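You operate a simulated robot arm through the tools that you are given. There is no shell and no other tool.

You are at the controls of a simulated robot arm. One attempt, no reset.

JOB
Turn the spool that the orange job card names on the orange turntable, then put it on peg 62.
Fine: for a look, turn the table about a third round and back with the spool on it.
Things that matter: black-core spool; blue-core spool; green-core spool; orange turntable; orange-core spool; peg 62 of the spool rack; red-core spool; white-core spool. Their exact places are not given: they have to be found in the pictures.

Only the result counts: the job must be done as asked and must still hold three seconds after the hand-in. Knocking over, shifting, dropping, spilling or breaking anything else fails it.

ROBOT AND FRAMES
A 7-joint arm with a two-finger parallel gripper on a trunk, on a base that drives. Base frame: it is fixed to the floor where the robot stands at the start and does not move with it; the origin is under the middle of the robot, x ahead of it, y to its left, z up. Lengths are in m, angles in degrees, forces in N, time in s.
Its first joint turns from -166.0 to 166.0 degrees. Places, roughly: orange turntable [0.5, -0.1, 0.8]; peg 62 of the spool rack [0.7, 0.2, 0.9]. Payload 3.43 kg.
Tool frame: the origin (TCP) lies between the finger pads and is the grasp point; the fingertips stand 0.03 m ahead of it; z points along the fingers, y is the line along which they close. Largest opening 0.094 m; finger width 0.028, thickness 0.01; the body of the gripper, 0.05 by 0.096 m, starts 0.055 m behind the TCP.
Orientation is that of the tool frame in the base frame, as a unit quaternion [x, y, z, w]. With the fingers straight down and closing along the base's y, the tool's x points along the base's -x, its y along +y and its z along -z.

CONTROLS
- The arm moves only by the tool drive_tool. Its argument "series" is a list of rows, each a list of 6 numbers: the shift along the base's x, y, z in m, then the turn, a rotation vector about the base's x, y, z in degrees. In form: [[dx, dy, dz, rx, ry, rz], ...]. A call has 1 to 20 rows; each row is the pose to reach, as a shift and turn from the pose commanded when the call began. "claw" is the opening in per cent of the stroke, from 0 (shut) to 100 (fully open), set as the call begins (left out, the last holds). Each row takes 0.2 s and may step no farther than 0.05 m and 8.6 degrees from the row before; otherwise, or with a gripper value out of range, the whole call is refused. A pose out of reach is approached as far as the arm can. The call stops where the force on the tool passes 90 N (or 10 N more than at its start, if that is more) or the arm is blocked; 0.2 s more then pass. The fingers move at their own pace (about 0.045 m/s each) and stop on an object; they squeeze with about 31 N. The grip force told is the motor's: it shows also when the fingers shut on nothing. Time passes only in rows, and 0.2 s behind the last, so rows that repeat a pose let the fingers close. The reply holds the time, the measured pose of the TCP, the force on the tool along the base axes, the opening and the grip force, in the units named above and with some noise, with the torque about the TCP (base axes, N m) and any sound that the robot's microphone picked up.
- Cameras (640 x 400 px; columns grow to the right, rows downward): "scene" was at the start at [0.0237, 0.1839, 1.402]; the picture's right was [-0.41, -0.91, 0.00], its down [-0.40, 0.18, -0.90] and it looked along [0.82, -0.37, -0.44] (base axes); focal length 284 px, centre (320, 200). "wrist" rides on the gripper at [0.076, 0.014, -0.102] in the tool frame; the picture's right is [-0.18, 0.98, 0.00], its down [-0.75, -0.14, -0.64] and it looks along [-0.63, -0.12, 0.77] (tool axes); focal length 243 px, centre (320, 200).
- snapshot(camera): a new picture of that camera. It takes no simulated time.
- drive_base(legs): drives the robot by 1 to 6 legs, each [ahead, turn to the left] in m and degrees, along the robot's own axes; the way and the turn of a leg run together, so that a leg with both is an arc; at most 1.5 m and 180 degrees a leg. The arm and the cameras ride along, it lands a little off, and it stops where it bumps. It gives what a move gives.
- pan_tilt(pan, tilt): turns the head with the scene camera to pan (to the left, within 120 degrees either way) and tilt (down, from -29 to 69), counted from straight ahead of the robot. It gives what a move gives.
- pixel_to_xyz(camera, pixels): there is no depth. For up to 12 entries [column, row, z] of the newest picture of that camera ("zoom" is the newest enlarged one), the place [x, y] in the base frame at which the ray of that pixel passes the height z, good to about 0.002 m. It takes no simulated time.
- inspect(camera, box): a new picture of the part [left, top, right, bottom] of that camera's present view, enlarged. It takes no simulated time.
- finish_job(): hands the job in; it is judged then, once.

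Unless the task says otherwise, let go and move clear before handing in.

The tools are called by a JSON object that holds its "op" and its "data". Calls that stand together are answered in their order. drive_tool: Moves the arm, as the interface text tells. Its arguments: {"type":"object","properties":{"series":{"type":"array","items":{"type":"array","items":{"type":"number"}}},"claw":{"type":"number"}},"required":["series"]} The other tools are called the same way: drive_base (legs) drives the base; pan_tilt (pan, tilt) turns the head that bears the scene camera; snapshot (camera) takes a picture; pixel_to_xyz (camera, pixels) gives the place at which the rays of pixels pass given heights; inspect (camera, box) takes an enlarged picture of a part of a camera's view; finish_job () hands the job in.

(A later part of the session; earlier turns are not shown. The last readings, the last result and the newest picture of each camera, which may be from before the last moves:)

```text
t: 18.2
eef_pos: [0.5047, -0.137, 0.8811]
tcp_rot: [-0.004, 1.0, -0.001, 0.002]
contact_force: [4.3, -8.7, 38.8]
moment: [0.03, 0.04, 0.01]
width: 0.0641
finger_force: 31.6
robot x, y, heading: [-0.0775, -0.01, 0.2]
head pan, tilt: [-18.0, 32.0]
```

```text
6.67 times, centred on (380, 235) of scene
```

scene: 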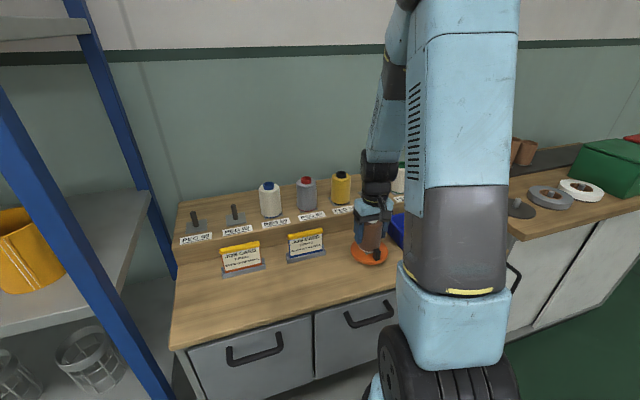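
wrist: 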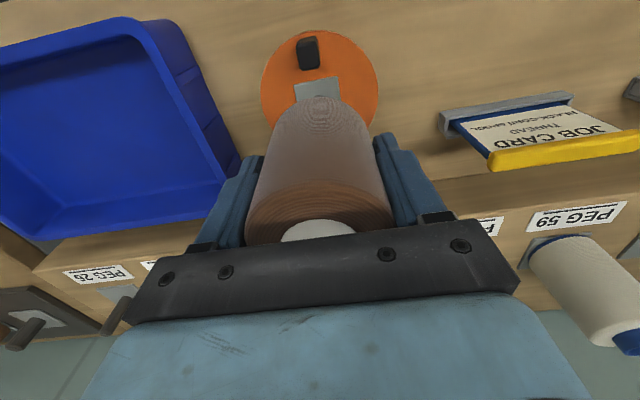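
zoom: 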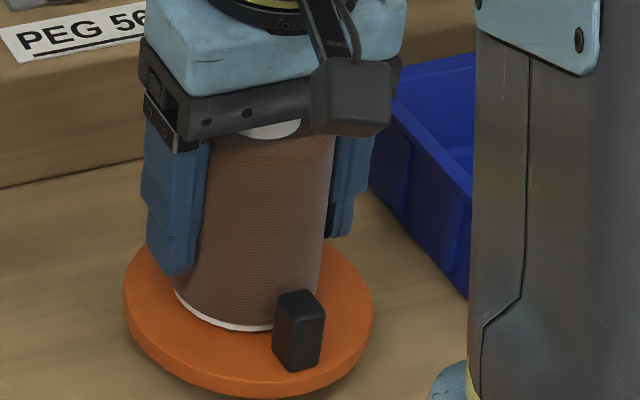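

It is seated: 39 N upward and the rim rests on the plate. I'll ease the command up 2 mm, then open the fingers.

{"op": "drive_tool", "data": {"series": [[0, 0, 0.002, 0, 0, 0], [0, 0, 0.002, 0, 0, 0]]}}

{"op": "drive_tool", "data": {"series": [[0, 0, 0, 0, 0, 0], [0, 0, 0, 0, 0, 0], [0, 0, 0, 0, 0, 0], [0, 0, 0, 0, 0, 0]], "claw": 100}}

{"op": "snapshot", "data": {"camera": "wrist"}}

{"op": "inspect", "data": {"camera": "scene", "box": [355, 205, 405, 265]}}

```text
t: 18.8
eef_pos: [0.5053, -0.136, 0.8807]
tcp_rot: [-0.005, 1.0, 0.0, -0.001]
contact_force: [6.7, -2.1, 10.9]
moment: [-0.1, -0.62, 0.01]
width: 0.0636
finger_force: 31.0
robot x, y, heading: [-0.0812, -0.0139, 0.2]
head pan, tilt: [-18.0, 32.0]
```

```text
t: 19.8
eef_pos: [0.5052, -0.1365, 0.8803]
tcp_rot: [-0.004, 1.0, 0.0, 0.0]
contact_force: [1.1, 0.5, -1.5]
moment: [0.01, 0.01, 0.01]
width: 0.094
finger_force: 0.2
robot x, y, heading: [-0.0807, -0.0087, -0.2]
head pan, tilt: [-18.0, 32.0]
```

```text
taken
```

wrist: 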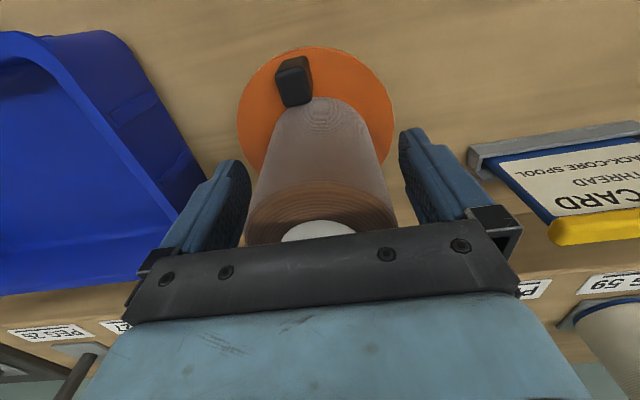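

```text
6.67 times, centred on (380, 235) of scene
```

zoom: 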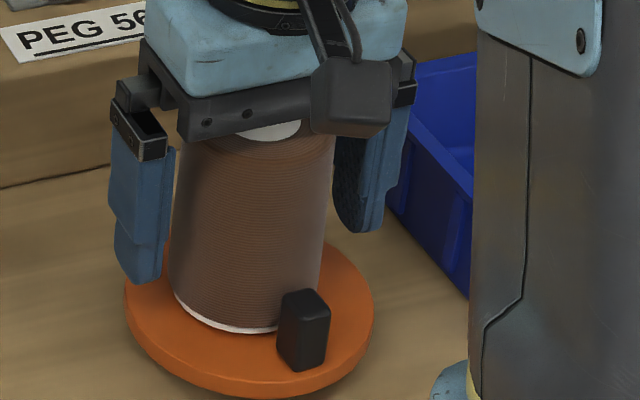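

The spool is released and standing on the table. I'll lift straight up clear of it and back the base another 9 cm so the tilted tool has room on the knob's near side.

{"op": "drive_tool", "data": {"series": [[0, 0, 0.02, 0, 0, 0], [0, 0, 0.05, 0, 0, 0], [0, 0, 0.09, 0, 0, 0], [0, 0, 0.13, 0, 0, 0], [0, 0, 0.17, 0, 0, 0], [0, 0, 0.17, 0, 0, 0]]}}

{"op": "drive_base", "data": {"legs": [[-0.09, 0]]}}

{"op": "snapshot", "data": {"camera": "wrist"}}

{"op": "snapshot", "data": {"camera": "scene"}}

```text
t: 21.2
eef_pos: [0.504, -0.1361, 1.0531]
tcp_rot: [-0.005, 1.0, 0.0, 0.0]
contact_force: [0.3, -0.4, -0.5]
moment: [-0.03, 0.02, -0.03]
width: 0.0939
finger_force: 0.0
robot x, y, heading: [-0.0757, -0.0121, -0.0]
head pan, tilt: [-18.0, 32.0]
```

```text
t: 22.3
eef_pos: [0.4152, -0.1365, 1.0519]
tcp_rot: [-0.005, 1.0, 0.001, 0.0]
contact_force: [-0.5, -0.7, -0.1]
moment: [0.02, -0.03, -0.02]
width: 0.0939
finger_force: 0.1
robot x, y, heading: [-0.1681, -0.0119, 0.1]
head pan, tilt: [-18.0, 32.0]
```

```text
taken
```

wrist: 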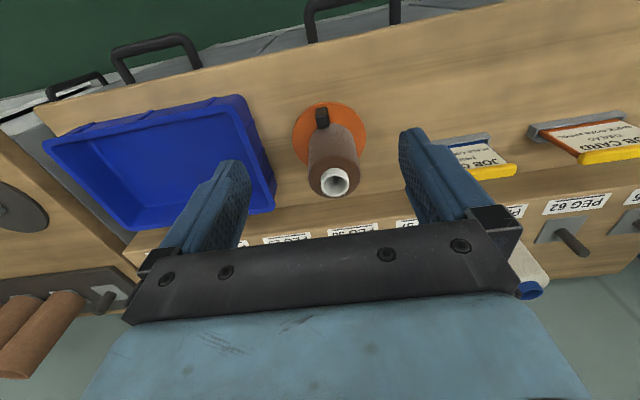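

```text
taken
```

scene: 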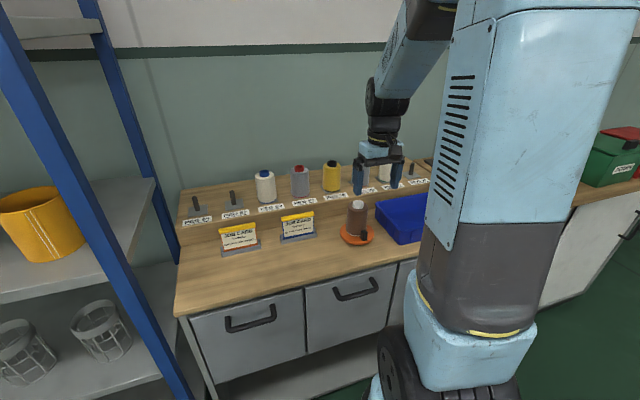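

{"op": "inspect", "data": {"camera": "wrist", "box": [280, 90, 380, 205]}}

{"op": "inspect", "data": {"camera": "scene", "box": [330, 190, 390, 255]}}

```text
3.48 times, centred on (330, 148) of wrist
```

zoom: 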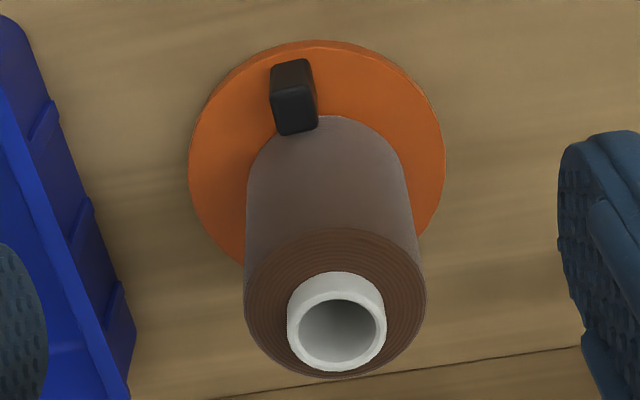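

```text
6.15 times, centred on (360, 222) of scene
```

zoom: 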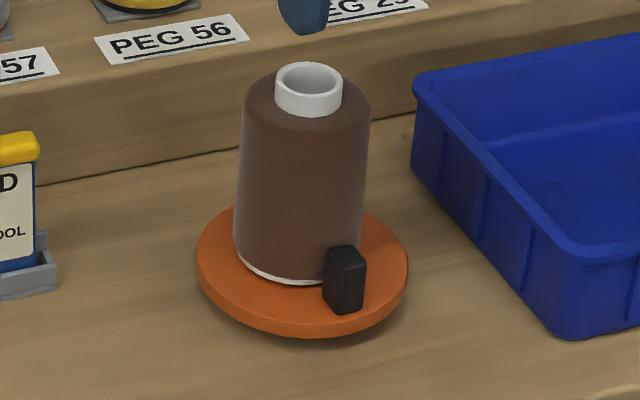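

{"op": "pixel_to_xyz", "data": {"camera": "wrist", "pixels": [[322.8, 122.4, 0.852], [292.3, 137.9, 0.822], [366.2, 137.9, 0.822], [329.4, 102, 0.822], [334.9, 183.1, 0.926], [334.3, 177.6, 0.909], [316.2, 117.8, 0.852], [327.7, 114.9, 0.852], [329.4, 127, 0.852], [318.2, 129.3, 0.852]]}}

{"op": "pixel_to_xyz", "data": {"camera": "zoom", "pixels": [[346, 257, 0.852], [327, 257, 0.852], [342, 246, 0.852], [366, 258, 0.852], [344, 313, 0.822], [20, 135, 0.87], [45, 265, 0.8], [420, 80, 0.85], [575, 258, 0.85], [308, 88, 0.926]]}}

```text
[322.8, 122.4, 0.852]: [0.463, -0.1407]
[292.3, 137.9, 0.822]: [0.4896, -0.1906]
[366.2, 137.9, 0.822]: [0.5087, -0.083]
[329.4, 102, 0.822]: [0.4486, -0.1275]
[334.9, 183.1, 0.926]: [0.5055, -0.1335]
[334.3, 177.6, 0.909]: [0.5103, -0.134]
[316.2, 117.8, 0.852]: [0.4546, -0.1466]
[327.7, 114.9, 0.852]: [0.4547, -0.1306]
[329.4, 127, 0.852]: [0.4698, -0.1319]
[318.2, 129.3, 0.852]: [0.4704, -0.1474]
```

```text
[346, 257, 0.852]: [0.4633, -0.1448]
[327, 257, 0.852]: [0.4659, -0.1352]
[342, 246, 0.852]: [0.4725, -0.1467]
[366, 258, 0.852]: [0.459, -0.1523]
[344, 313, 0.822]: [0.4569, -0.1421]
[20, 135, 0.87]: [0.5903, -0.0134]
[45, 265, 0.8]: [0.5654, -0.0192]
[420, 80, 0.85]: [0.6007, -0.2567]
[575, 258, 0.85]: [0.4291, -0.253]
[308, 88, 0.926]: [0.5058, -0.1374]
```

The knob reads at about (0.4625, -0.140) about the axis (0.505, -0.1375), so the table sits about 3° off its start angle. I'll set a tilted pose (15° outward, fingers straddling the knob's tangent) at a safe height and half close the fingers.

{"op": "drive_tool", "data": {"series": [[0.01, 0, 0, 0, -5, 0], [0.02, 0, 0, 0, -10, 0], [0.032, -0.001, 0, 0, -15, 0], [0.032, -0.001, -0.02, 0, -15, 0], [0.032, -0.001, -0.02, 0, -15, 0]], "claw": 42}}

{"op": "snapshot", "data": {"camera": "wrist"}}

{"op": "snapshot", "data": {"camera": "scene"}}

```text
t: 23.5
eef_pos: [0.4475, -0.1386, 1.0315]
tcp_rot: [-0.004, 0.992, 0.0, 0.13]
contact_force: [0.4, 0.2, 0.0]
moment: [0.02, 0.0, -0.02]
width: 0.0395
finger_force: 0.1
robot x, y, heading: [-0.1689, -0.0112, 0.0]
head pan, tilt: [-18.0, 32.0]
```

```text
taken
```

wrist: 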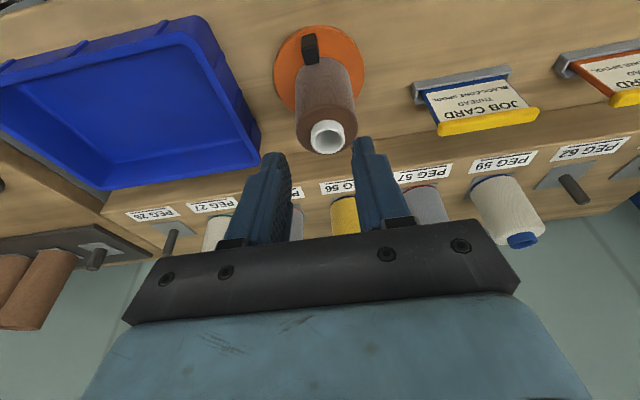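

```text
taken
```

scene: 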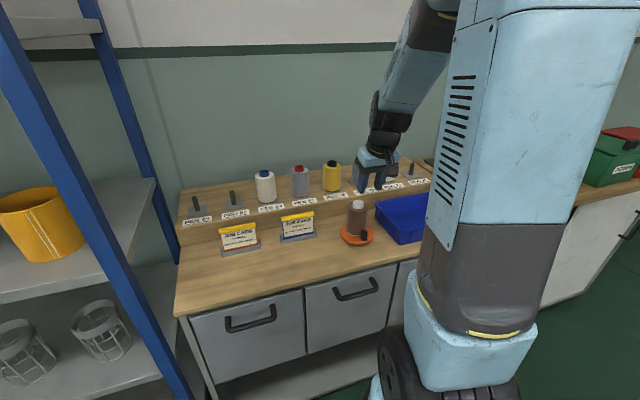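

The tilt is as planned. Before touching the knob I'll rehearse the +120° (counter-clockwise) arc at this safe height to check the wrist can make the whole turn.

{"op": "drive_tool", "data": {"series": [[0.00056, -0.00804, 0, 0, 0, 8], [0.00224, -0.01593, 0, 0, 0, 16], [0.005, -0.02351, 0, 0, 0, 24], [0.00878, -0.03063, 0, 0, 0, 32], [0.01352, -0.03715, 0, 0, 0, 40], [0.01912, -0.04295, 0, 0, 0, 48], [0.02548, -0.04792, 0, 0, 0, 56], [0.03246, -0.05195, 0, 0, 0, 64], [0.03994, -0.05497, 0, 0, 0, 72], [0.04776, -0.05692, 0, 0, 0, 80], [0.05578, -0.05776, 0, 0, 0, 88], [0.06384, -0.05748, 0, 0, 0, 96], [0.07178, -0.05608, 0, 0, 0, 104], [0.07945, -0.05359, 0, 0, 0, 112], [0.0867, -0.05006, 0, 0, 0, 120]]}}

{"op": "snapshot", "data": {"camera": "scene"}}

{"op": "snapshot", "data": {"camera": "wrist"}}

```text
t: 26.7
eef_pos: [0.5366, -0.1868, 1.0327]
tcp_rot: [0.861, -0.491, -0.113, -0.065]
contact_force: [0.0, 0.7, -0.2]
moment: [-0.02, -0.01, -0.01]
width: 0.0397
finger_force: 0.0
robot x, y, heading: [-0.1668, -0.0085, 0.0]
head pan, tilt: [-18.0, 32.0]
```

```text
taken
```

scene: 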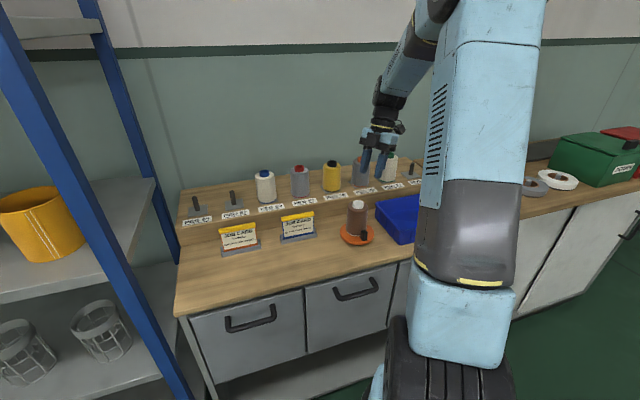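

```text
taken
```

wrist: 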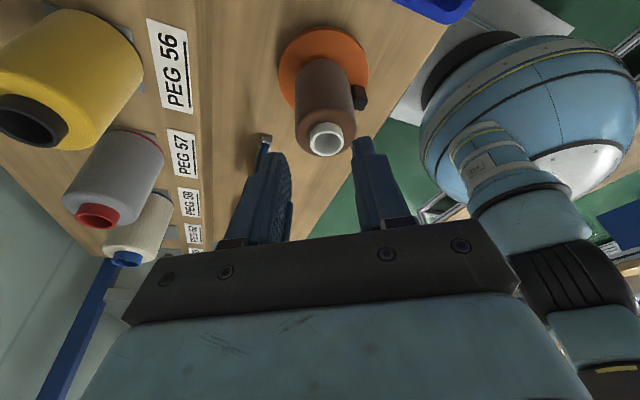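

The full 120° arc is reachable with correct orientation and no contact. I'll run it back in the air to the start angle.

{"op": "drive_tool", "data": {"series": [[-0.00725, -0.00353, 0, 0, 0, -8], [-0.01492, -0.00602, 0, 0, 0, -16], [-0.02286, -0.00742, 0, 0, 0, -24], [-0.03092, -0.0077, 0, 0, 0, -32], [-0.03894, -0.00686, 0, 0, 0, -40], [-0.04676, -0.00491, 0, 0, 0, -48], [-0.05424, -0.00189, 0, 0, 0, -56], [-0.06122, 0.00214, 0, 0, 0, -64], [-0.06758, 0.00711, 0, 0, 0, -72], [-0.07318, 0.01291, 0, 0, 0, -80], [-0.07792, 0.01943, 0, 0, 0, -88], [-0.0817, 0.02655, 0, 0, 0, -96], [-0.08446, 0.03413, 0, 0, 0, -104], [-0.08614, 0.04202, 0, 0, 0, -112], [-0.0867, 0.05006, 0, 0, 0, -120], [-0.0867, 0.05006, 0, 0, 0, -120]]}}

{"op": "snapshot", "data": {"camera": "wrist"}}

{"op": "inspect", "data": {"camera": "wrist", "box": [260, 20, 380, 160]}}

```text
t: 30.1
eef_pos: [0.4486, -0.1389, 1.0339]
tcp_rot: [-0.004, 0.991, 0.0, 0.131]
contact_force: [0.3, 0.0, -0.2]
moment: [0.04, -0.03, -0.02]
width: 0.0397
finger_force: 0.0
robot x, y, heading: [-0.1699, -0.0149, 0.1]
head pan, tilt: [-18.0, 32.0]
```

```text
taken
```

wrist: 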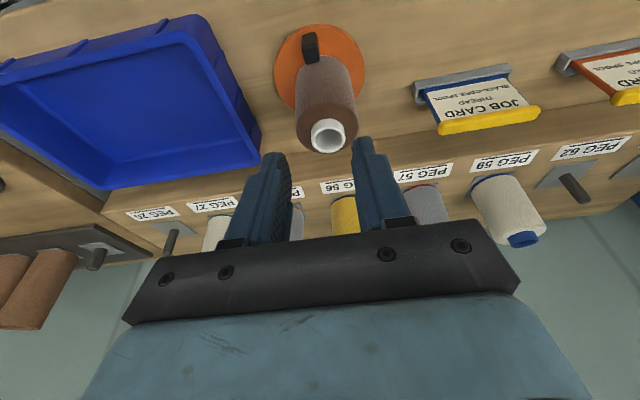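

```text
2.86 times, centred on (320, 90) of wrist
```

zoom: 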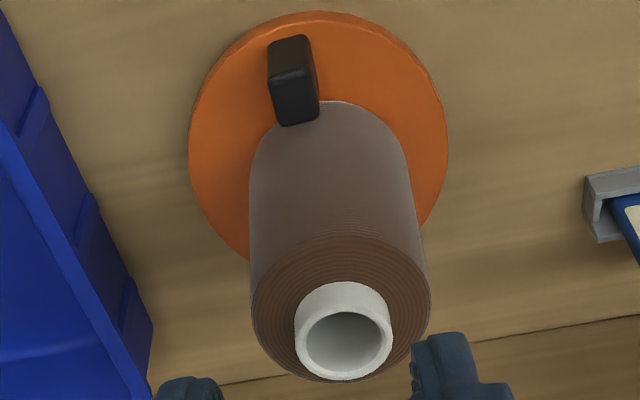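

{"op": "pixel_to_xyz", "data": {"camera": "wrist", "pixels": [[311.6, 54.3, 0.852], [319.3, 24.2, 0.822], [274.1, 69, 0.822], [364.5, 69, 0.822], [327.2, 138.6, 0.926], [323, 100, 0.87]]}}

```text
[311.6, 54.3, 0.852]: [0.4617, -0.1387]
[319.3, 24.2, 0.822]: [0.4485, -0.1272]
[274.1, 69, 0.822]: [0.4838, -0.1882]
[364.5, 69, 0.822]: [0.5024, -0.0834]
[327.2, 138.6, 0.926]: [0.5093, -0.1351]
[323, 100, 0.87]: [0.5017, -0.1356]
```

The knob is at (0.462, -0.139) and the tool sits directly above it with about 40 mm opening. I'll descend so the fingers straddle the knob, checking partway.

{"op": "drive_tool", "data": {"series": [[-0.0015, 0.0005, -0.03, 0, 0, 0], [-0.0015, 0.0005, -0.06, 0, 0, 0], [-0.0015, 0.0005, -0.09, 0, 0, 0], [-0.0015, 0.0005, -0.11, 0, 0, 0], [-0.0015, 0.0005, -0.125, 0, 0, 0], [-0.0015, 0.0005, -0.125, 0, 0, 0]]}}

{"op": "snapshot", "data": {"camera": "wrist"}}

{"op": "inspect", "data": {"camera": "scene", "box": [325, 185, 395, 255]}}

```text
t: 31.5
eef_pos: [0.4474, -0.1364, 0.9058]
tcp_rot: [-0.004, 0.992, 0.0, 0.13]
contact_force: [-0.5, 1.2, -0.1]
moment: [0.02, -0.01, 0.02]
width: 0.0393
finger_force: 0.0
robot x, y, heading: [-0.1733, -0.0106, 0.2]
head pan, tilt: [-18.0, 32.0]
```

```text
taken
```

wrist: 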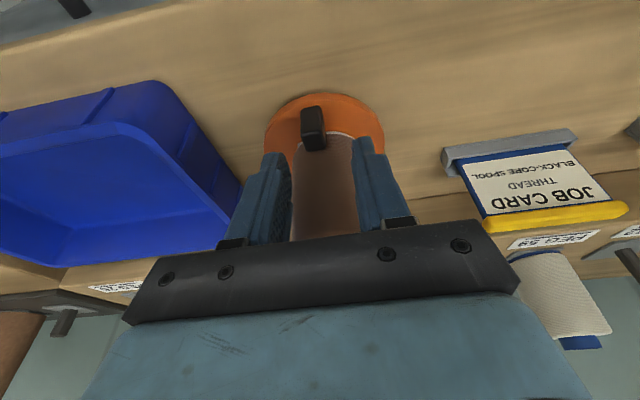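

```text
5.71 times, centred on (360, 220) of scene
```

zoom: 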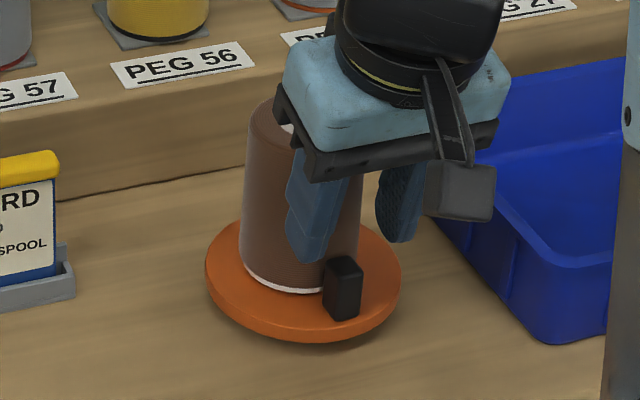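

The knob lies centred between the fingertips (wrist picture about (313,128)). I'll go down the last 42 mm.

{"op": "drive_tool", "data": {"series": [[0, 0, -0.012, 0, 0, 0], [0, 0, -0.024, 0, 0, 0], [0, 0, -0.034, 0, 0, 0], [0, 0, -0.0425, 0, 0, 0], [0, 0, -0.0425, 0, 0, 0]]}}

{"op": "snapshot", "data": {"camera": "wrist"}}

{"op": "inspect", "data": {"camera": "scene", "box": [325, 185, 395, 255]}}

{"op": "inspect", "data": {"camera": "wrist", "box": [240, 80, 400, 250]}}

```text
t: 32.7
eef_pos: [0.4462, -0.1361, 0.8641]
tcp_rot: [-0.004, 0.991, -0.001, 0.131]
contact_force: [0.4, 0.8, -0.5]
moment: [0.03, 0.01, 0.0]
width: 0.0397
finger_force: 0.0
robot x, y, heading: [-0.1678, -0.013, 0.1]
head pan, tilt: [-18.0, 32.0]
```

```text
taken
```

wrist: 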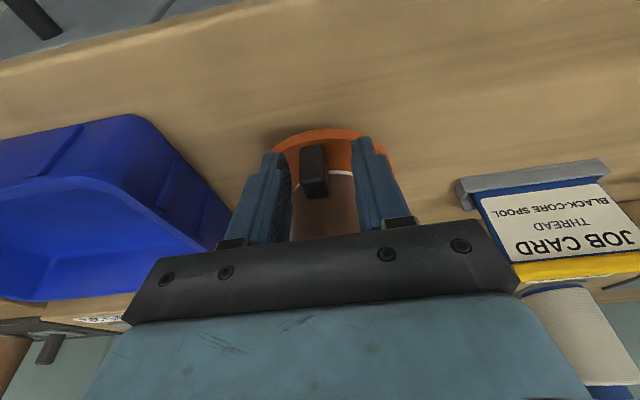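

```text
5.71 times, centred on (360, 220) of scene
```

zoom: 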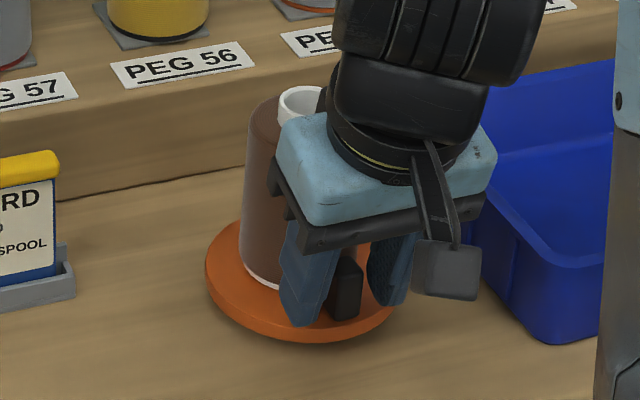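

```text
2.35 times, centred on (320, 165) of wrist
```

zoom: 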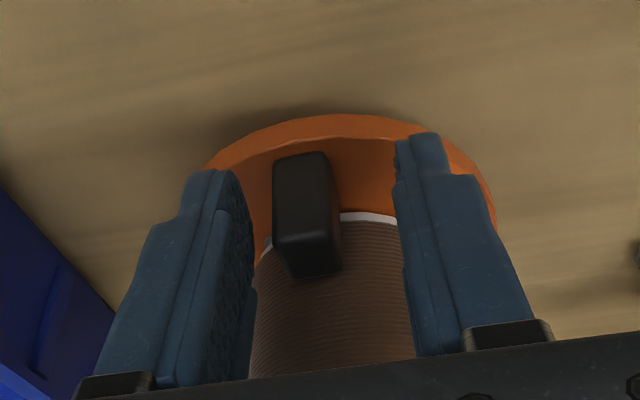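

The fingers straddle the knob freely (about 40 mm opening, no force). I'll close them to a loose cage (about 21 mm) rather than squeezing, so no radial load goes into the table.

{"op": "drive_tool", "data": {"series": [[0, 0, 0, 0, 0, 0], [0, 0, 0, 0, 0, 0], [0, 0, 0, 0, 0, 0]], "claw": 22}}

{"op": "inspect", "data": {"camera": "wrist", "box": [240, 80, 400, 250]}}

```text
t: 33.5
eef_pos: [0.4491, -0.1359, 0.8651]
tcp_rot: [-0.005, 0.991, 0.0, 0.131]
contact_force: [-0.7, -0.5, 0.0]
moment: [-0.01, -0.01, 0.02]
width: 0.0208
finger_force: 0.0
robot x, y, heading: [-0.1671, -0.0135, 0.0]
head pan, tilt: [-18.0, 32.0]
```

```text
2.35 times, centred on (320, 165) of wrist
```

zoom: 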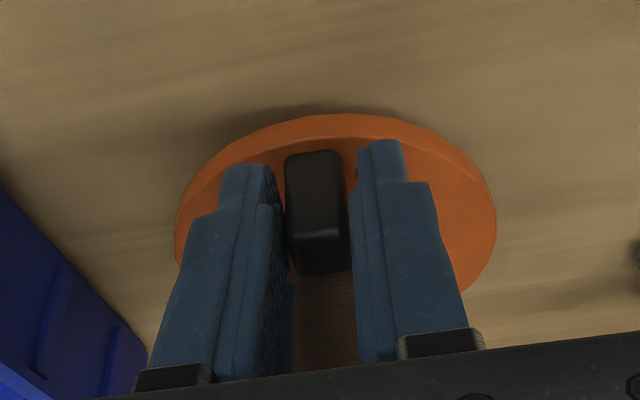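

The knob is loosely caged between the fingers with no force. Now I'll turn the table counter-clockwise along the rehearsed arc, with 4° extra for the slack.

{"op": "drive_tool", "data": {"series": [[0.00056, -0.00804, 0, 0, 0, 8], [0.00224, -0.01593, 0, 0, 0, 16], [0.005, -0.02351, 0, 0, 0, 24], [0.00878, -0.03063, 0, 0, 0, 32]]}}

{"op": "inspect", "data": {"camera": "wrist", "box": [240, 80, 400, 250]}}

{"op": "inspect", "data": {"camera": "scene", "box": [325, 185, 395, 255]}}

```text
t: 34.5
eef_pos: [0.4558, -0.1677, 0.8669]
tcp_rot: [-0.279, 0.951, 0.035, 0.125]
contact_force: [-0.4, 0.0, 0.2]
moment: [-0.03, -0.04, 0.0]
width: 0.0207
finger_force: 0.0
robot x, y, heading: [-0.1659, -0.0091, 0.3]
head pan, tilt: [-18.0, 32.0]
```

```text
2.35 times, centred on (320, 165) of wrist
```

zoom: 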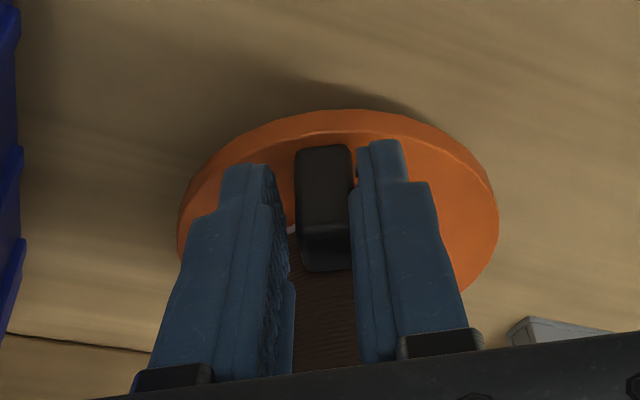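

```text
5.71 times, centred on (360, 220) of scene
```

zoom: 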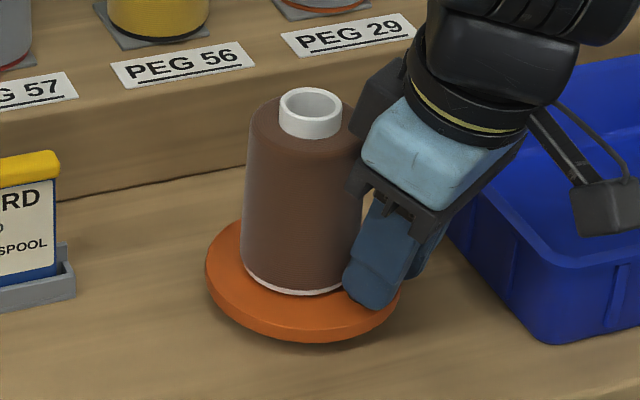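

The table follows the finger (knob still between the pads, spool standing, force near zero). I'll complete the arc to the third-turn position.

{"op": "drive_tool", "data": {"series": [[0.00474, -0.00652, 0, 0, 0, 8], [0.01034, -0.01232, 0, 0, 0, 16], [0.0167, -0.01729, 0, 0, 0, 24], [0.02368, -0.02132, 0, 0, 0, 32], [0.03116, -0.02434, 0, 0, 0, 40], [0.03898, -0.02629, 0, 0, 0, 48], [0.047, -0.02713, 0, 0, 0, 56], [0.05506, -0.02685, 0, 0, 0, 64], [0.063, -0.02545, 0, 0, 0, 72], [0.07067, -0.02296, 0, 0, 0, 80], [0.07792, -0.01943, 0, 0, 0, 88], [0.08134, -0.01729, 0, 0, 0, 92], [0.08134, -0.01729, 0, 0, 0, 92]]}}

{"op": "snapshot", "data": {"camera": "wrist"}}

{"op": "inspect", "data": {"camera": "wrist", "box": [240, 80, 400, 250]}}

{"op": "inspect", "data": {"camera": "scene", "box": [325, 185, 395, 255]}}

```text
t: 37.3
eef_pos: [0.5366, -0.1856, 0.8639]
tcp_rot: [0.878, -0.461, -0.116, -0.062]
contact_force: [-0.5, 0.1, -0.4]
moment: [-0.01, -0.01, 0.02]
width: 0.0209
finger_force: 0.0
robot x, y, heading: [-0.1667, -0.0101, 0.3]
head pan, tilt: [-18.0, 32.0]
```

```text
taken
```

wrist: 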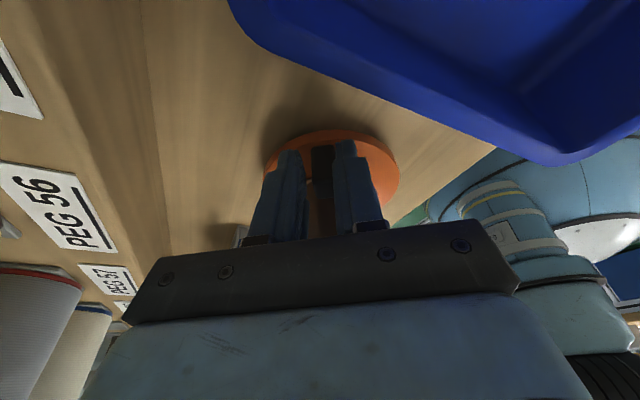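

```text
2.35 times, centred on (320, 165) of wrist
```

zoom: 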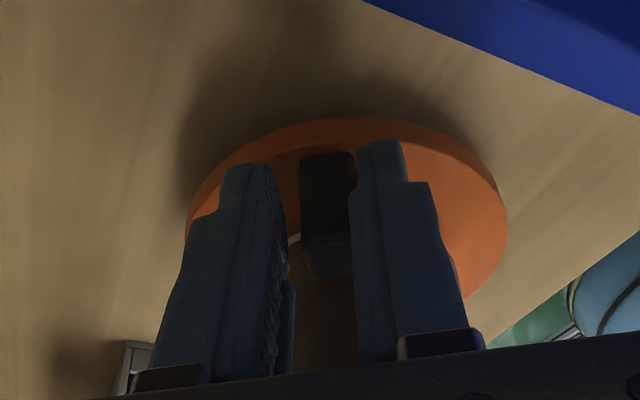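

```text
5.71 times, centred on (360, 220) of scene
```

zoom: 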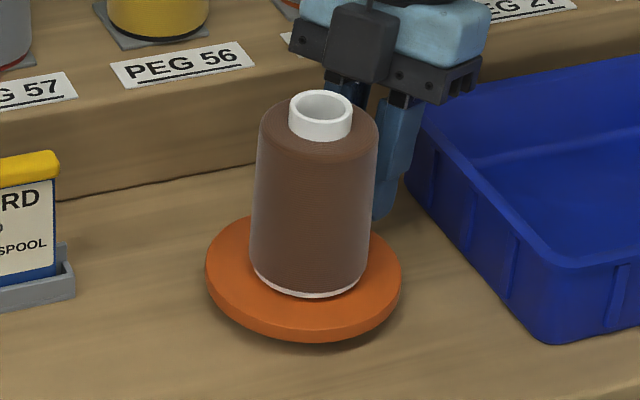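

The table is now a third round (tool turned 124°, knob against the trailing finger, so about 120°), spool upright. Now I'll turn it back along the same arc with a slight overrun for the slack.

{"op": "drive_tool", "data": {"series": [[-0.00342, -0.00214, 0, 0, 0, -4], [-0.01067, -0.00567, 0, 0, 0, -12], [-0.01834, -0.00816, 0, 0, 0, -20], [-0.02628, -0.00956, 0, 0, 0, -28], [-0.03434, -0.00984, 0, 0, 0, -36], [-0.04236, -0.009, 0, 0, 0, -44], [-0.05018, -0.00705, 0, 0, 0, -52], [-0.05766, -0.00403, 0, 0, 0, -60], [-0.06464, 0, 0, 0, 0, -68], [-0.071, 0.00497, 0, 0, 0, -76], [-0.0766, 0.01077, 0, 0, 0, -84], [-0.08134, 0.01729, 0, 0, 0, -92], [-0.08512, 0.02441, 0, 0, 0, -100], [-0.08788, 0.03199, 0, 0, 0, -108], [-0.08956, 0.03988, 0, 0, 0, -116], [-0.09012, 0.04792, 0, 0, 0, -124], [-0.09006, 0.05064, 0, 0, 0, -126.7], [-0.09006, 0.05064, 0, 0, 0, -126.7]]}}

{"op": "snapshot", "data": {"camera": "wrist"}}

{"op": "inspect", "data": {"camera": "wrist", "box": [240, 80, 400, 250]}}

{"op": "inspect", "data": {"camera": "scene", "box": [325, 185, 395, 255]}}

```text
t: 41.1
eef_pos: [0.4472, -0.1343, 0.8653]
tcp_rot: [0.019, 0.991, -0.002, 0.13]
contact_force: [0.1, -0.2, 0.2]
moment: [0.02, -0.01, 0.0]
width: 0.0206
finger_force: 0.1
robot x, y, heading: [-0.1699, -0.0095, 0.3]
head pan, tilt: [-18.0, 32.0]
```

```text
taken
```

wrist: 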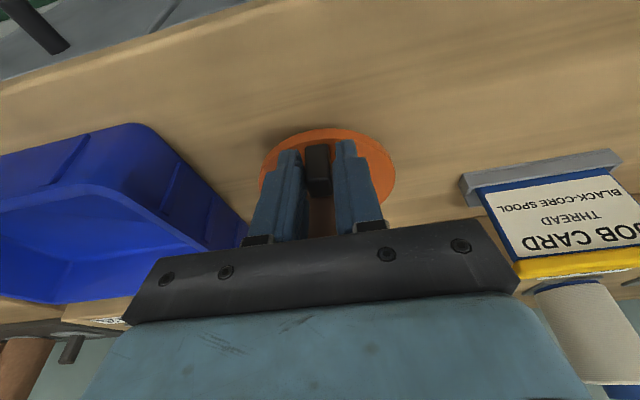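

```text
2.35 times, centred on (320, 165) of wrist
```

zoom: 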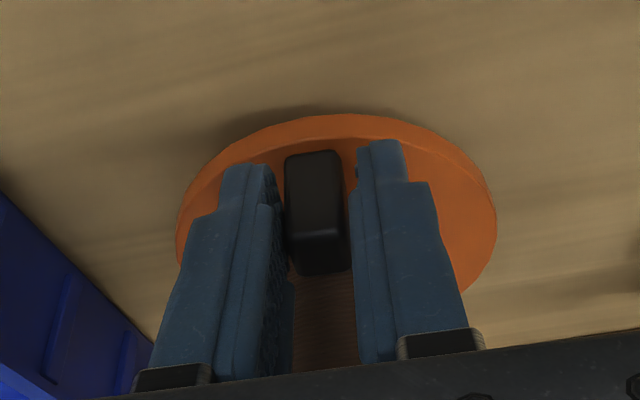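

```text
5.71 times, centred on (360, 220) of scene
```

zoom: 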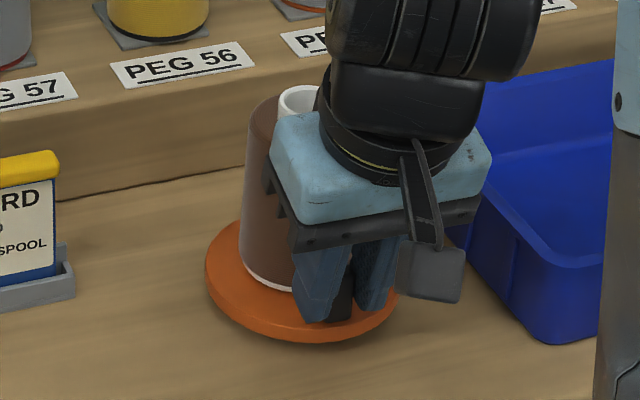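

The table is back at its start angle with the spool upright. I'll open the fingers, lift straight up, and level the tool again.

{"op": "drive_tool", "data": {"series": [[0, 0, 0, 0, 0, 0], [0, 0, 0, 0, 0, 0], [0, 0, 0, 0, 0, 0]], "claw": 42}}

{"op": "drive_tool", "data": {"series": [[0, 0, 0.02, 0, 0, 0], [0, 0, 0.05, 0, 0, 0], [0, 0, 0.09, 0, 0, 0], [0, 0, 0.13, 0, 0, 0], [0, 0, 0.17, 0, 0, 0], [0, 0, 0.18, 0.12, 5, 0.9], [0, 0, 0.18, 0.24, 10, 1.8], [0, 0, 0.18, 0.35, 15, 2.7], [0, 0, 0.18, 0.35, 15, 2.7]], "claw": 100}}

{"op": "snapshot", "data": {"camera": "wrist"}}

{"op": "snapshot", "data": {"camera": "scene"}}

```text
t: 41.9
eef_pos: [0.4471, -0.1342, 0.8658]
tcp_rot: [0.019, 0.991, -0.003, 0.131]
contact_force: [0.9, -0.6, 0.5]
moment: [-0.02, -0.04, 0.03]
width: 0.0397
finger_force: 0.1
robot x, y, heading: [-0.1717, -0.0125, -0.0]
head pan, tilt: [-18.0, 32.0]
```

```text
t: 43.9
eef_pos: [0.4458, -0.1348, 1.0455]
tcp_rot: [-0.004, 1.0, -0.001, -0.001]
contact_force: [0.4, -0.1, -0.3]
moment: [-0.01, 0.02, 0.03]
width: 0.094
finger_force: 0.1
robot x, y, heading: [-0.1705, -0.011, -0.0]
head pan, tilt: [-18.0, 32.0]
```

```text
taken
```

wrist: 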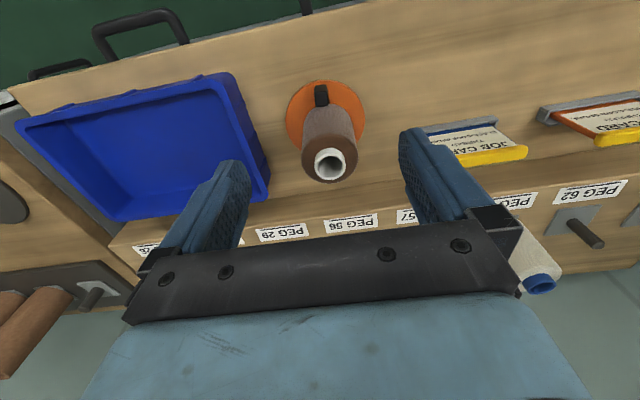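

```text
taken
```

scene: 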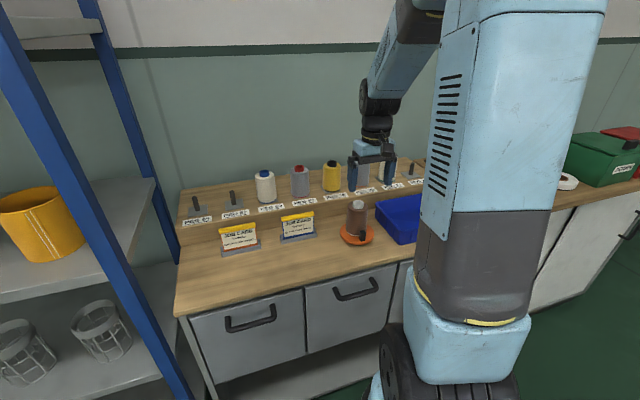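

{"op": "inspect", "data": {"camera": "wrist", "box": [270, 70, 380, 190]}}

{"op": "inspect", "data": {"camera": "scene", "box": [325, 185, 395, 255]}}

```text
3.33 times, centred on (325, 130) of wrist
```

zoom: 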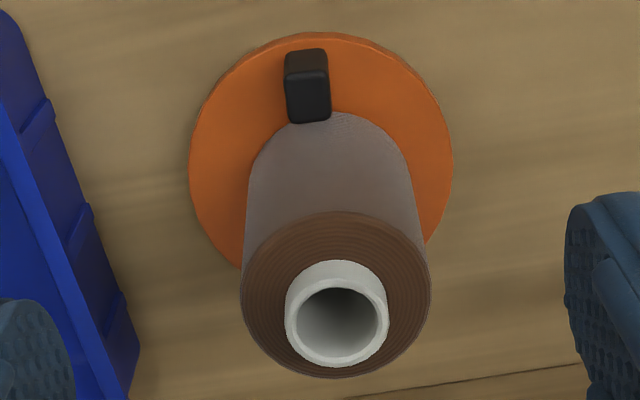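

```text
5.71 times, centred on (360, 220) of scene
```

zoom: 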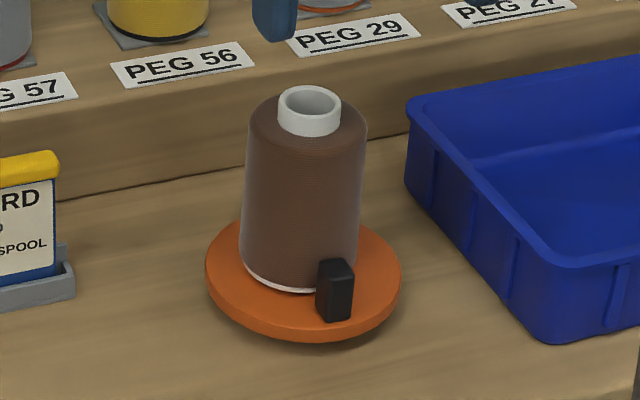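

{"op": "pixel_to_xyz", "data": {"camera": "wrist", "pixels": [[321.7, 100.6, 0.852], [285.7, 119.5, 0.822], [364.9, 119.5, 0.822], [325, 79.6, 0.822], [329.8, 164, 0.926], [325.9, 158, 0.909], [301.2, 155, 0.909], [354.1, 155, 0.909], [325.9, 133.6, 0.909], [325.9, 183.4, 0.909]]}}

```text
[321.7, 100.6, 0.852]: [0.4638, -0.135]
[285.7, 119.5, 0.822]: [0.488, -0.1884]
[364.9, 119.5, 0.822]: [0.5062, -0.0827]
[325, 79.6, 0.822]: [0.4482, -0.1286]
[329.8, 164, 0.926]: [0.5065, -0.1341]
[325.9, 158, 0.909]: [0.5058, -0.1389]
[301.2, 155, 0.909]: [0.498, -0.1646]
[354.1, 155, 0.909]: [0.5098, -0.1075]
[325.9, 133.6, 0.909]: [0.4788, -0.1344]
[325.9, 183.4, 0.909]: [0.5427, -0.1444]
```

The table reads within about 4° of its start angle (knob at (0.464, -0.135)), and the spool is centred at about (0.5065, -0.1345). Next I'll move above the spool and look again before descending to pick it up.

{"op": "drive_tool", "data": {"series": [[0.03, -0.0005, 0, 0, 0, 0], [0.06, -0.0005, 0, 0, 0, 0], [0.06, -0.0005, -0.03, 0, 0, 0], [0.06, -0.0005, -0.06, 0, 0, 0], [0.06, -0.0005, -0.06, 0, 0, 0]], "claw": 100}}

{"op": "snapshot", "data": {"camera": "wrist"}}

{"op": "inspect", "data": {"camera": "wrist", "box": [250, 20, 390, 200]}}

```text
t: 45.1
eef_pos: [0.5068, -0.1379, 0.9866]
tcp_rot: [-0.004, 1.0, 0.0, 0.0]
contact_force: [0.2, -0.9, -0.3]
moment: [-0.04, -0.01, -0.01]
width: 0.0938
finger_force: 0.0
robot x, y, heading: [-0.1697, -0.0118, 0.1]
head pan, tilt: [-18.0, 32.0]
```

```text
taken
```

wrist: 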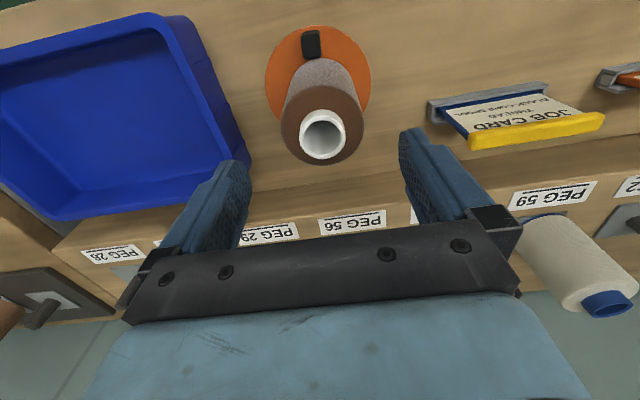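

```text
2.22 times, centred on (320, 110) of wrist
```

zoom: 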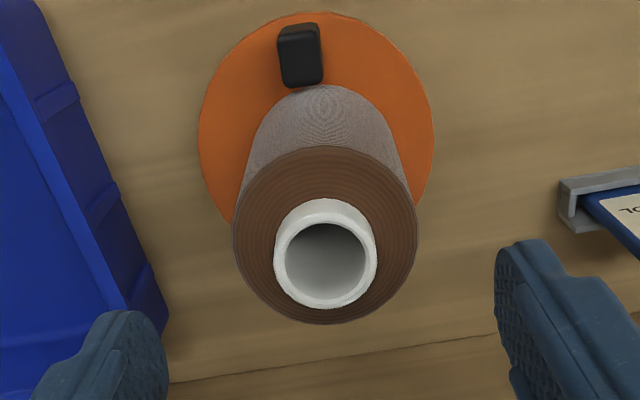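

{"op": "pixel_to_xyz", "data": {"camera": "zoom", "pixels": [[325, 235, 0.909], [325.5, 260, 0.926], [232, 232, 0.909], [418, 232, 0.909], [325, 146, 0.909], [325, 324, 0.909], [300, 62, 0.852]]}}

```text
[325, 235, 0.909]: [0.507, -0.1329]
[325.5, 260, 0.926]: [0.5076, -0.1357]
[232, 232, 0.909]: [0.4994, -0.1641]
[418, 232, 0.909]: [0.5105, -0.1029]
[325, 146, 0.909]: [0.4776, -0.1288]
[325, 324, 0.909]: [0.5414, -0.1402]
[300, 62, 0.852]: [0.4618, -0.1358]
```

The spool top is centred at about (0.507, -0.1345) between the fingers. I'll descend around it and close.

{"op": "drive_tool", "data": {"series": [[0.0005, 0.001, -0.025, 0, 0, 0], [0.0005, 0.001, -0.05, 0, 0, 0], [0.0005, 0.001, -0.075, 0, 0, 0], [0.0005, 0.001, -0.095, 0, 0, 0], [0.0005, 0.001, -0.105, 0, 0, 0], [0.0005, 0.001, -0.105, 0, 0, 0]]}}

{"op": "snapshot", "data": {"camera": "wrist"}}

{"op": "inspect", "data": {"camera": "scene", "box": [325, 185, 395, 255]}}

```text
t: 46.5
eef_pos: [0.5065, -0.1331, 0.8788]
tcp_rot: [-0.005, 1.0, 0.0, -0.001]
contact_force: [-0.7, -0.5, 0.3]
moment: [-0.03, 0.01, 0.03]
width: 0.0941
finger_force: 0.0
robot x, y, heading: [-0.1703, -0.0136, -0.1]
head pan, tilt: [-18.0, 32.0]
```

```text
taken
```

wrist: 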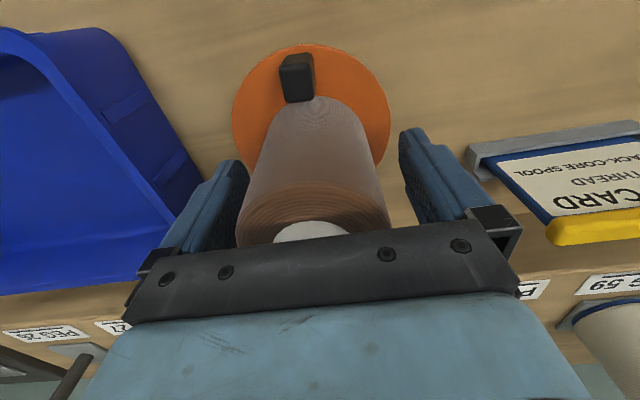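

```text
5.71 times, centred on (360, 220) of scene
```

zoom: 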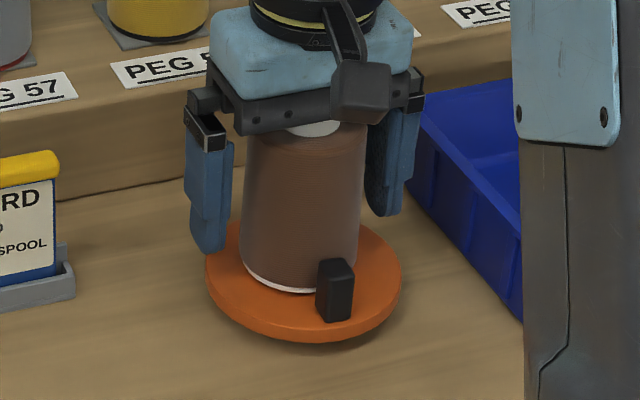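

The spool appears slightly left of centre between the fingers (about 3 mm toward -y), so I'll shift 2.5 mm before closing.

{"op": "drive_tool", "data": {"series": [[0, -0.0025, 0, 0, 0, 0], [0, -0.0025, 0, 0, 0, 0]]}}

{"op": "drive_tool", "data": {"series": [[0, 0, 0, 0, 0, 0], [0, 0, 0, 0, 0, 0], [0, 0, 0, 0, 0, 0], [0, 0, 0, 0, 0, 0], [0, 0, 0, 0, 0, 0]], "claw": 0}}

{"op": "snapshot", "data": {"camera": "wrist"}}

```text
t: 47.1
eef_pos: [0.5066, -0.1363, 0.879]
tcp_rot: [-0.004, 1.0, -0.001, 0.0]
contact_force: [1.6, 0.3, 0.4]
moment: [0.0, 0.01, 0.0]
width: 0.0942
finger_force: 0.1
robot x, y, heading: [-0.1708, -0.0093, 0.0]
head pan, tilt: [-18.0, 32.0]
```

```text
t: 48.3
eef_pos: [0.5079, -0.1367, 0.8795]
tcp_rot: [-0.004, 1.0, -0.001, 0.0]
contact_force: [-0.5, 1.7, 3.0]
moment: [-0.02, 0.02, -0.01]
width: 0.0636
finger_force: 30.6
robot x, y, heading: [-0.1692, -0.0154, 0.2]
head pan, tilt: [-18.0, 32.0]
```

```text
taken
```

wrist: 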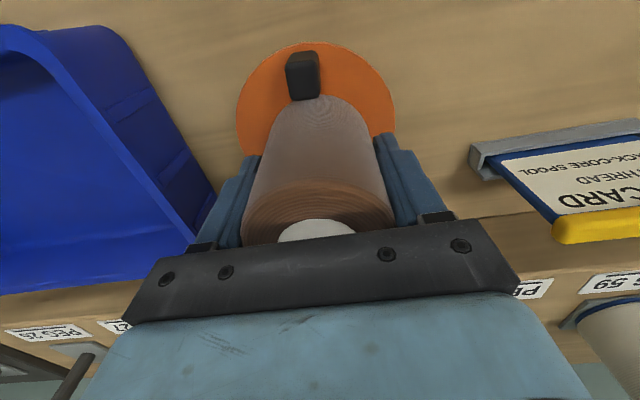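

Gripped again at 63.6 mm with 31 N and hardly any side force. I'll lift straight up off the turntable peg.

{"op": "drive_tool", "data": {"series": [[0, 0, 0.015, 0, 0, 0], [0, 0, 0.035, 0, 0, 0], [0, 0, 0.06, 0, 0, 0], [0, 0, 0.09, 0, 0, 0], [0, 0, 0.125, 0, 0, 0], [0, 0, 0.16, 0, 0, 0], [0, 0, 0.2, 0, 0, 0], [0, 0, 0.22, 0, 0, 0]]}}

{"op": "snapshot", "data": {"camera": "wrist"}}

{"op": "snapshot", "data": {"camera": "scene"}}

```text
t: 50.1
eef_pos: [0.5077, -0.1369, 1.1008]
tcp_rot: [-0.004, 1.0, -0.001, 0.0]
contact_force: [-0.4, 0.3, -2.9]
moment: [0.03, 0.01, 0.01]
width: 0.0634
finger_force: 30.6
robot x, y, heading: [-0.1654, -0.0126, 0.1]
head pan, tilt: [-18.0, 32.0]
```

```text
taken
```

wrist: 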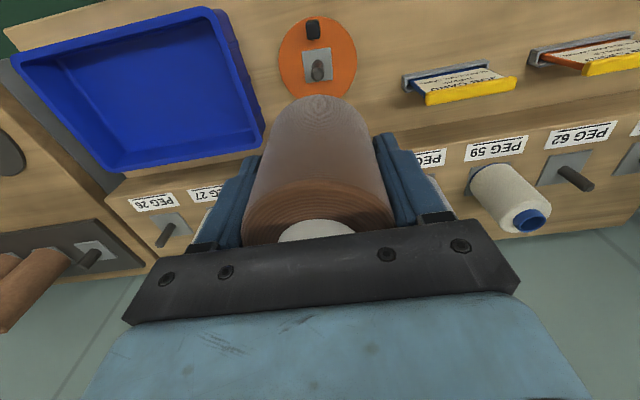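

```text
taken
```

scene: 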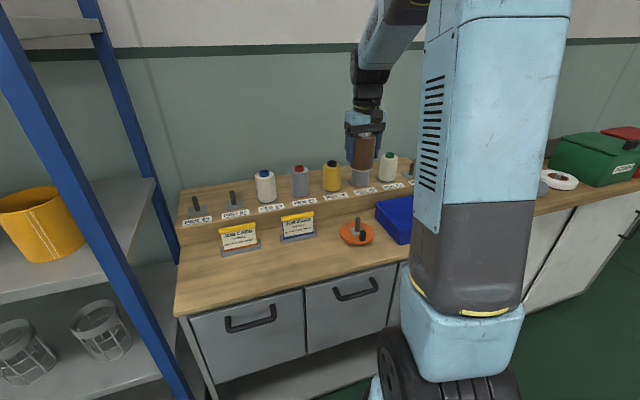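

The spool is off the turntable, which still stands normally. I'll carry it at this height over to above peg 62.

{"op": "drive_tool", "data": {"series": [[0.0205, 0.0361, 0, 0, 0, 0], [0.041, 0.0722, 0, 0, 0, 0], [0.0615, 0.1083, 0, 0, 0, 0], [0.082, 0.1444, 0, 0, 0, 0], [0.1025, 0.1805, 0, 0, 0, 0], [0.123, 0.2166, 0, 0, 0, 0], [0.1435, 0.2527, 0, 0, 0, 0], [0.164, 0.2888, 0, 0, 0, 0], [0.1845, 0.3249, 0, 0, 0, 0], [0.205, 0.361, 0, 0, 0, 0], [0.205, 0.361, 0, 0, 0, 0]]}}

{"op": "snapshot", "data": {"camera": "wrist"}}

{"op": "snapshot", "data": {"camera": "scene"}}

{"op": "inspect", "data": {"camera": "wrist", "box": [260, 0, 380, 110]}}

```text
t: 52.5
eef_pos: [0.7112, 0.225, 1.0975]
tcp_rot: [-0.004, 1.0, 0.0, 0.0]
contact_force: [0.8, -0.4, -2.9]
moment: [-0.01, 0.01, 0.0]
width: 0.0632
finger_force: 30.8
robot x, y, heading: [-0.1693, -0.0125, 0.1]
head pan, tilt: [-18.0, 32.0]
```

```text
taken
```

wrist: 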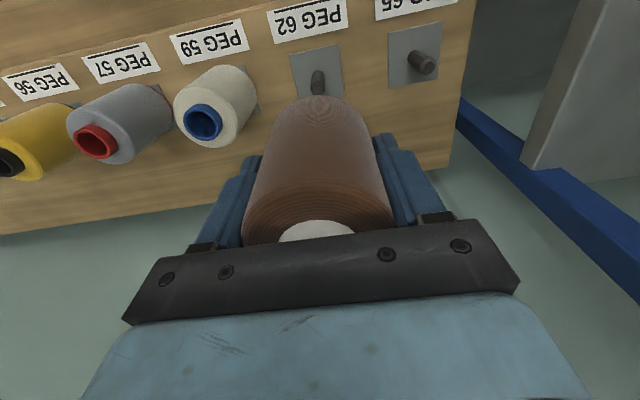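

```text
taken
```

scene: 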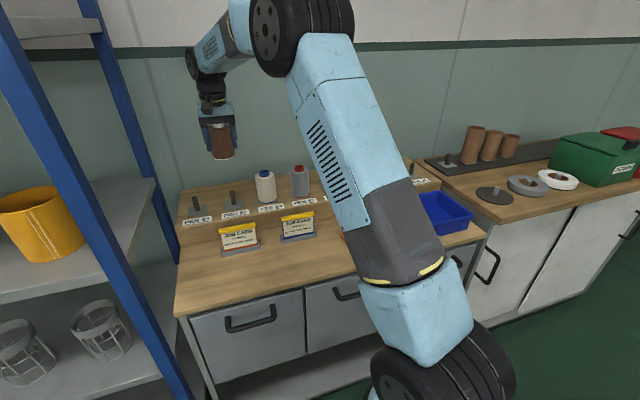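

```text
3.64 times, centred on (320, 55) of wrist
```

zoom: 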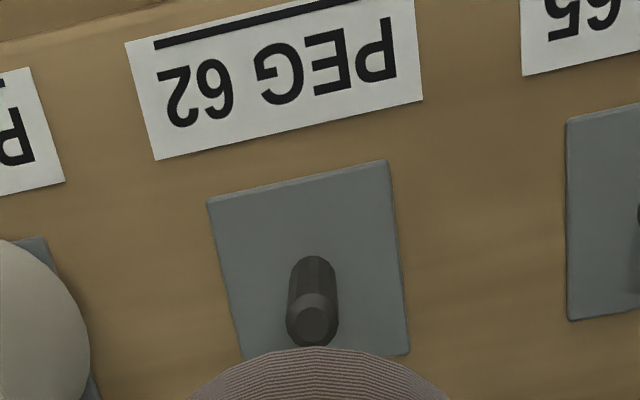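

{"op": "pixel_to_xyz", "data": {"camera": "zoom", "pixels": [[207, 202, 0.872], [388, 160, 0.872], [409, 354, 0.872], [313, 272, 0.872], [312, 322, 0.923], [312, 322, 0.928], [297, 181, 0.872], [290, 320, 0.923], [338, 318, 0.923]]}}

{"op": "inspect", "data": {"camera": "scene", "box": [185, 120, 265, 220]}}

```text
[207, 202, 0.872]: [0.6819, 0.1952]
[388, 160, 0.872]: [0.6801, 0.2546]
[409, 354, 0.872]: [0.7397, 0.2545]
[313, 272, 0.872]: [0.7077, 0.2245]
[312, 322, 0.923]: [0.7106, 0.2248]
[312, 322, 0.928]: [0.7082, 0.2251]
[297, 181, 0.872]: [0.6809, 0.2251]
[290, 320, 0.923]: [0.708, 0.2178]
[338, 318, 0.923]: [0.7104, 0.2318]
```

```text
4.00 times, centred on (225, 170) of scene
```

zoom: 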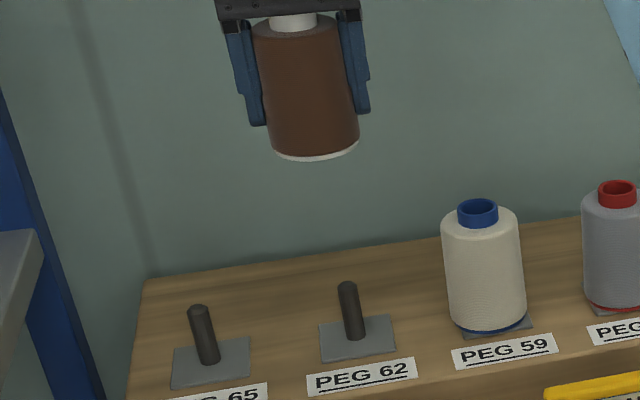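

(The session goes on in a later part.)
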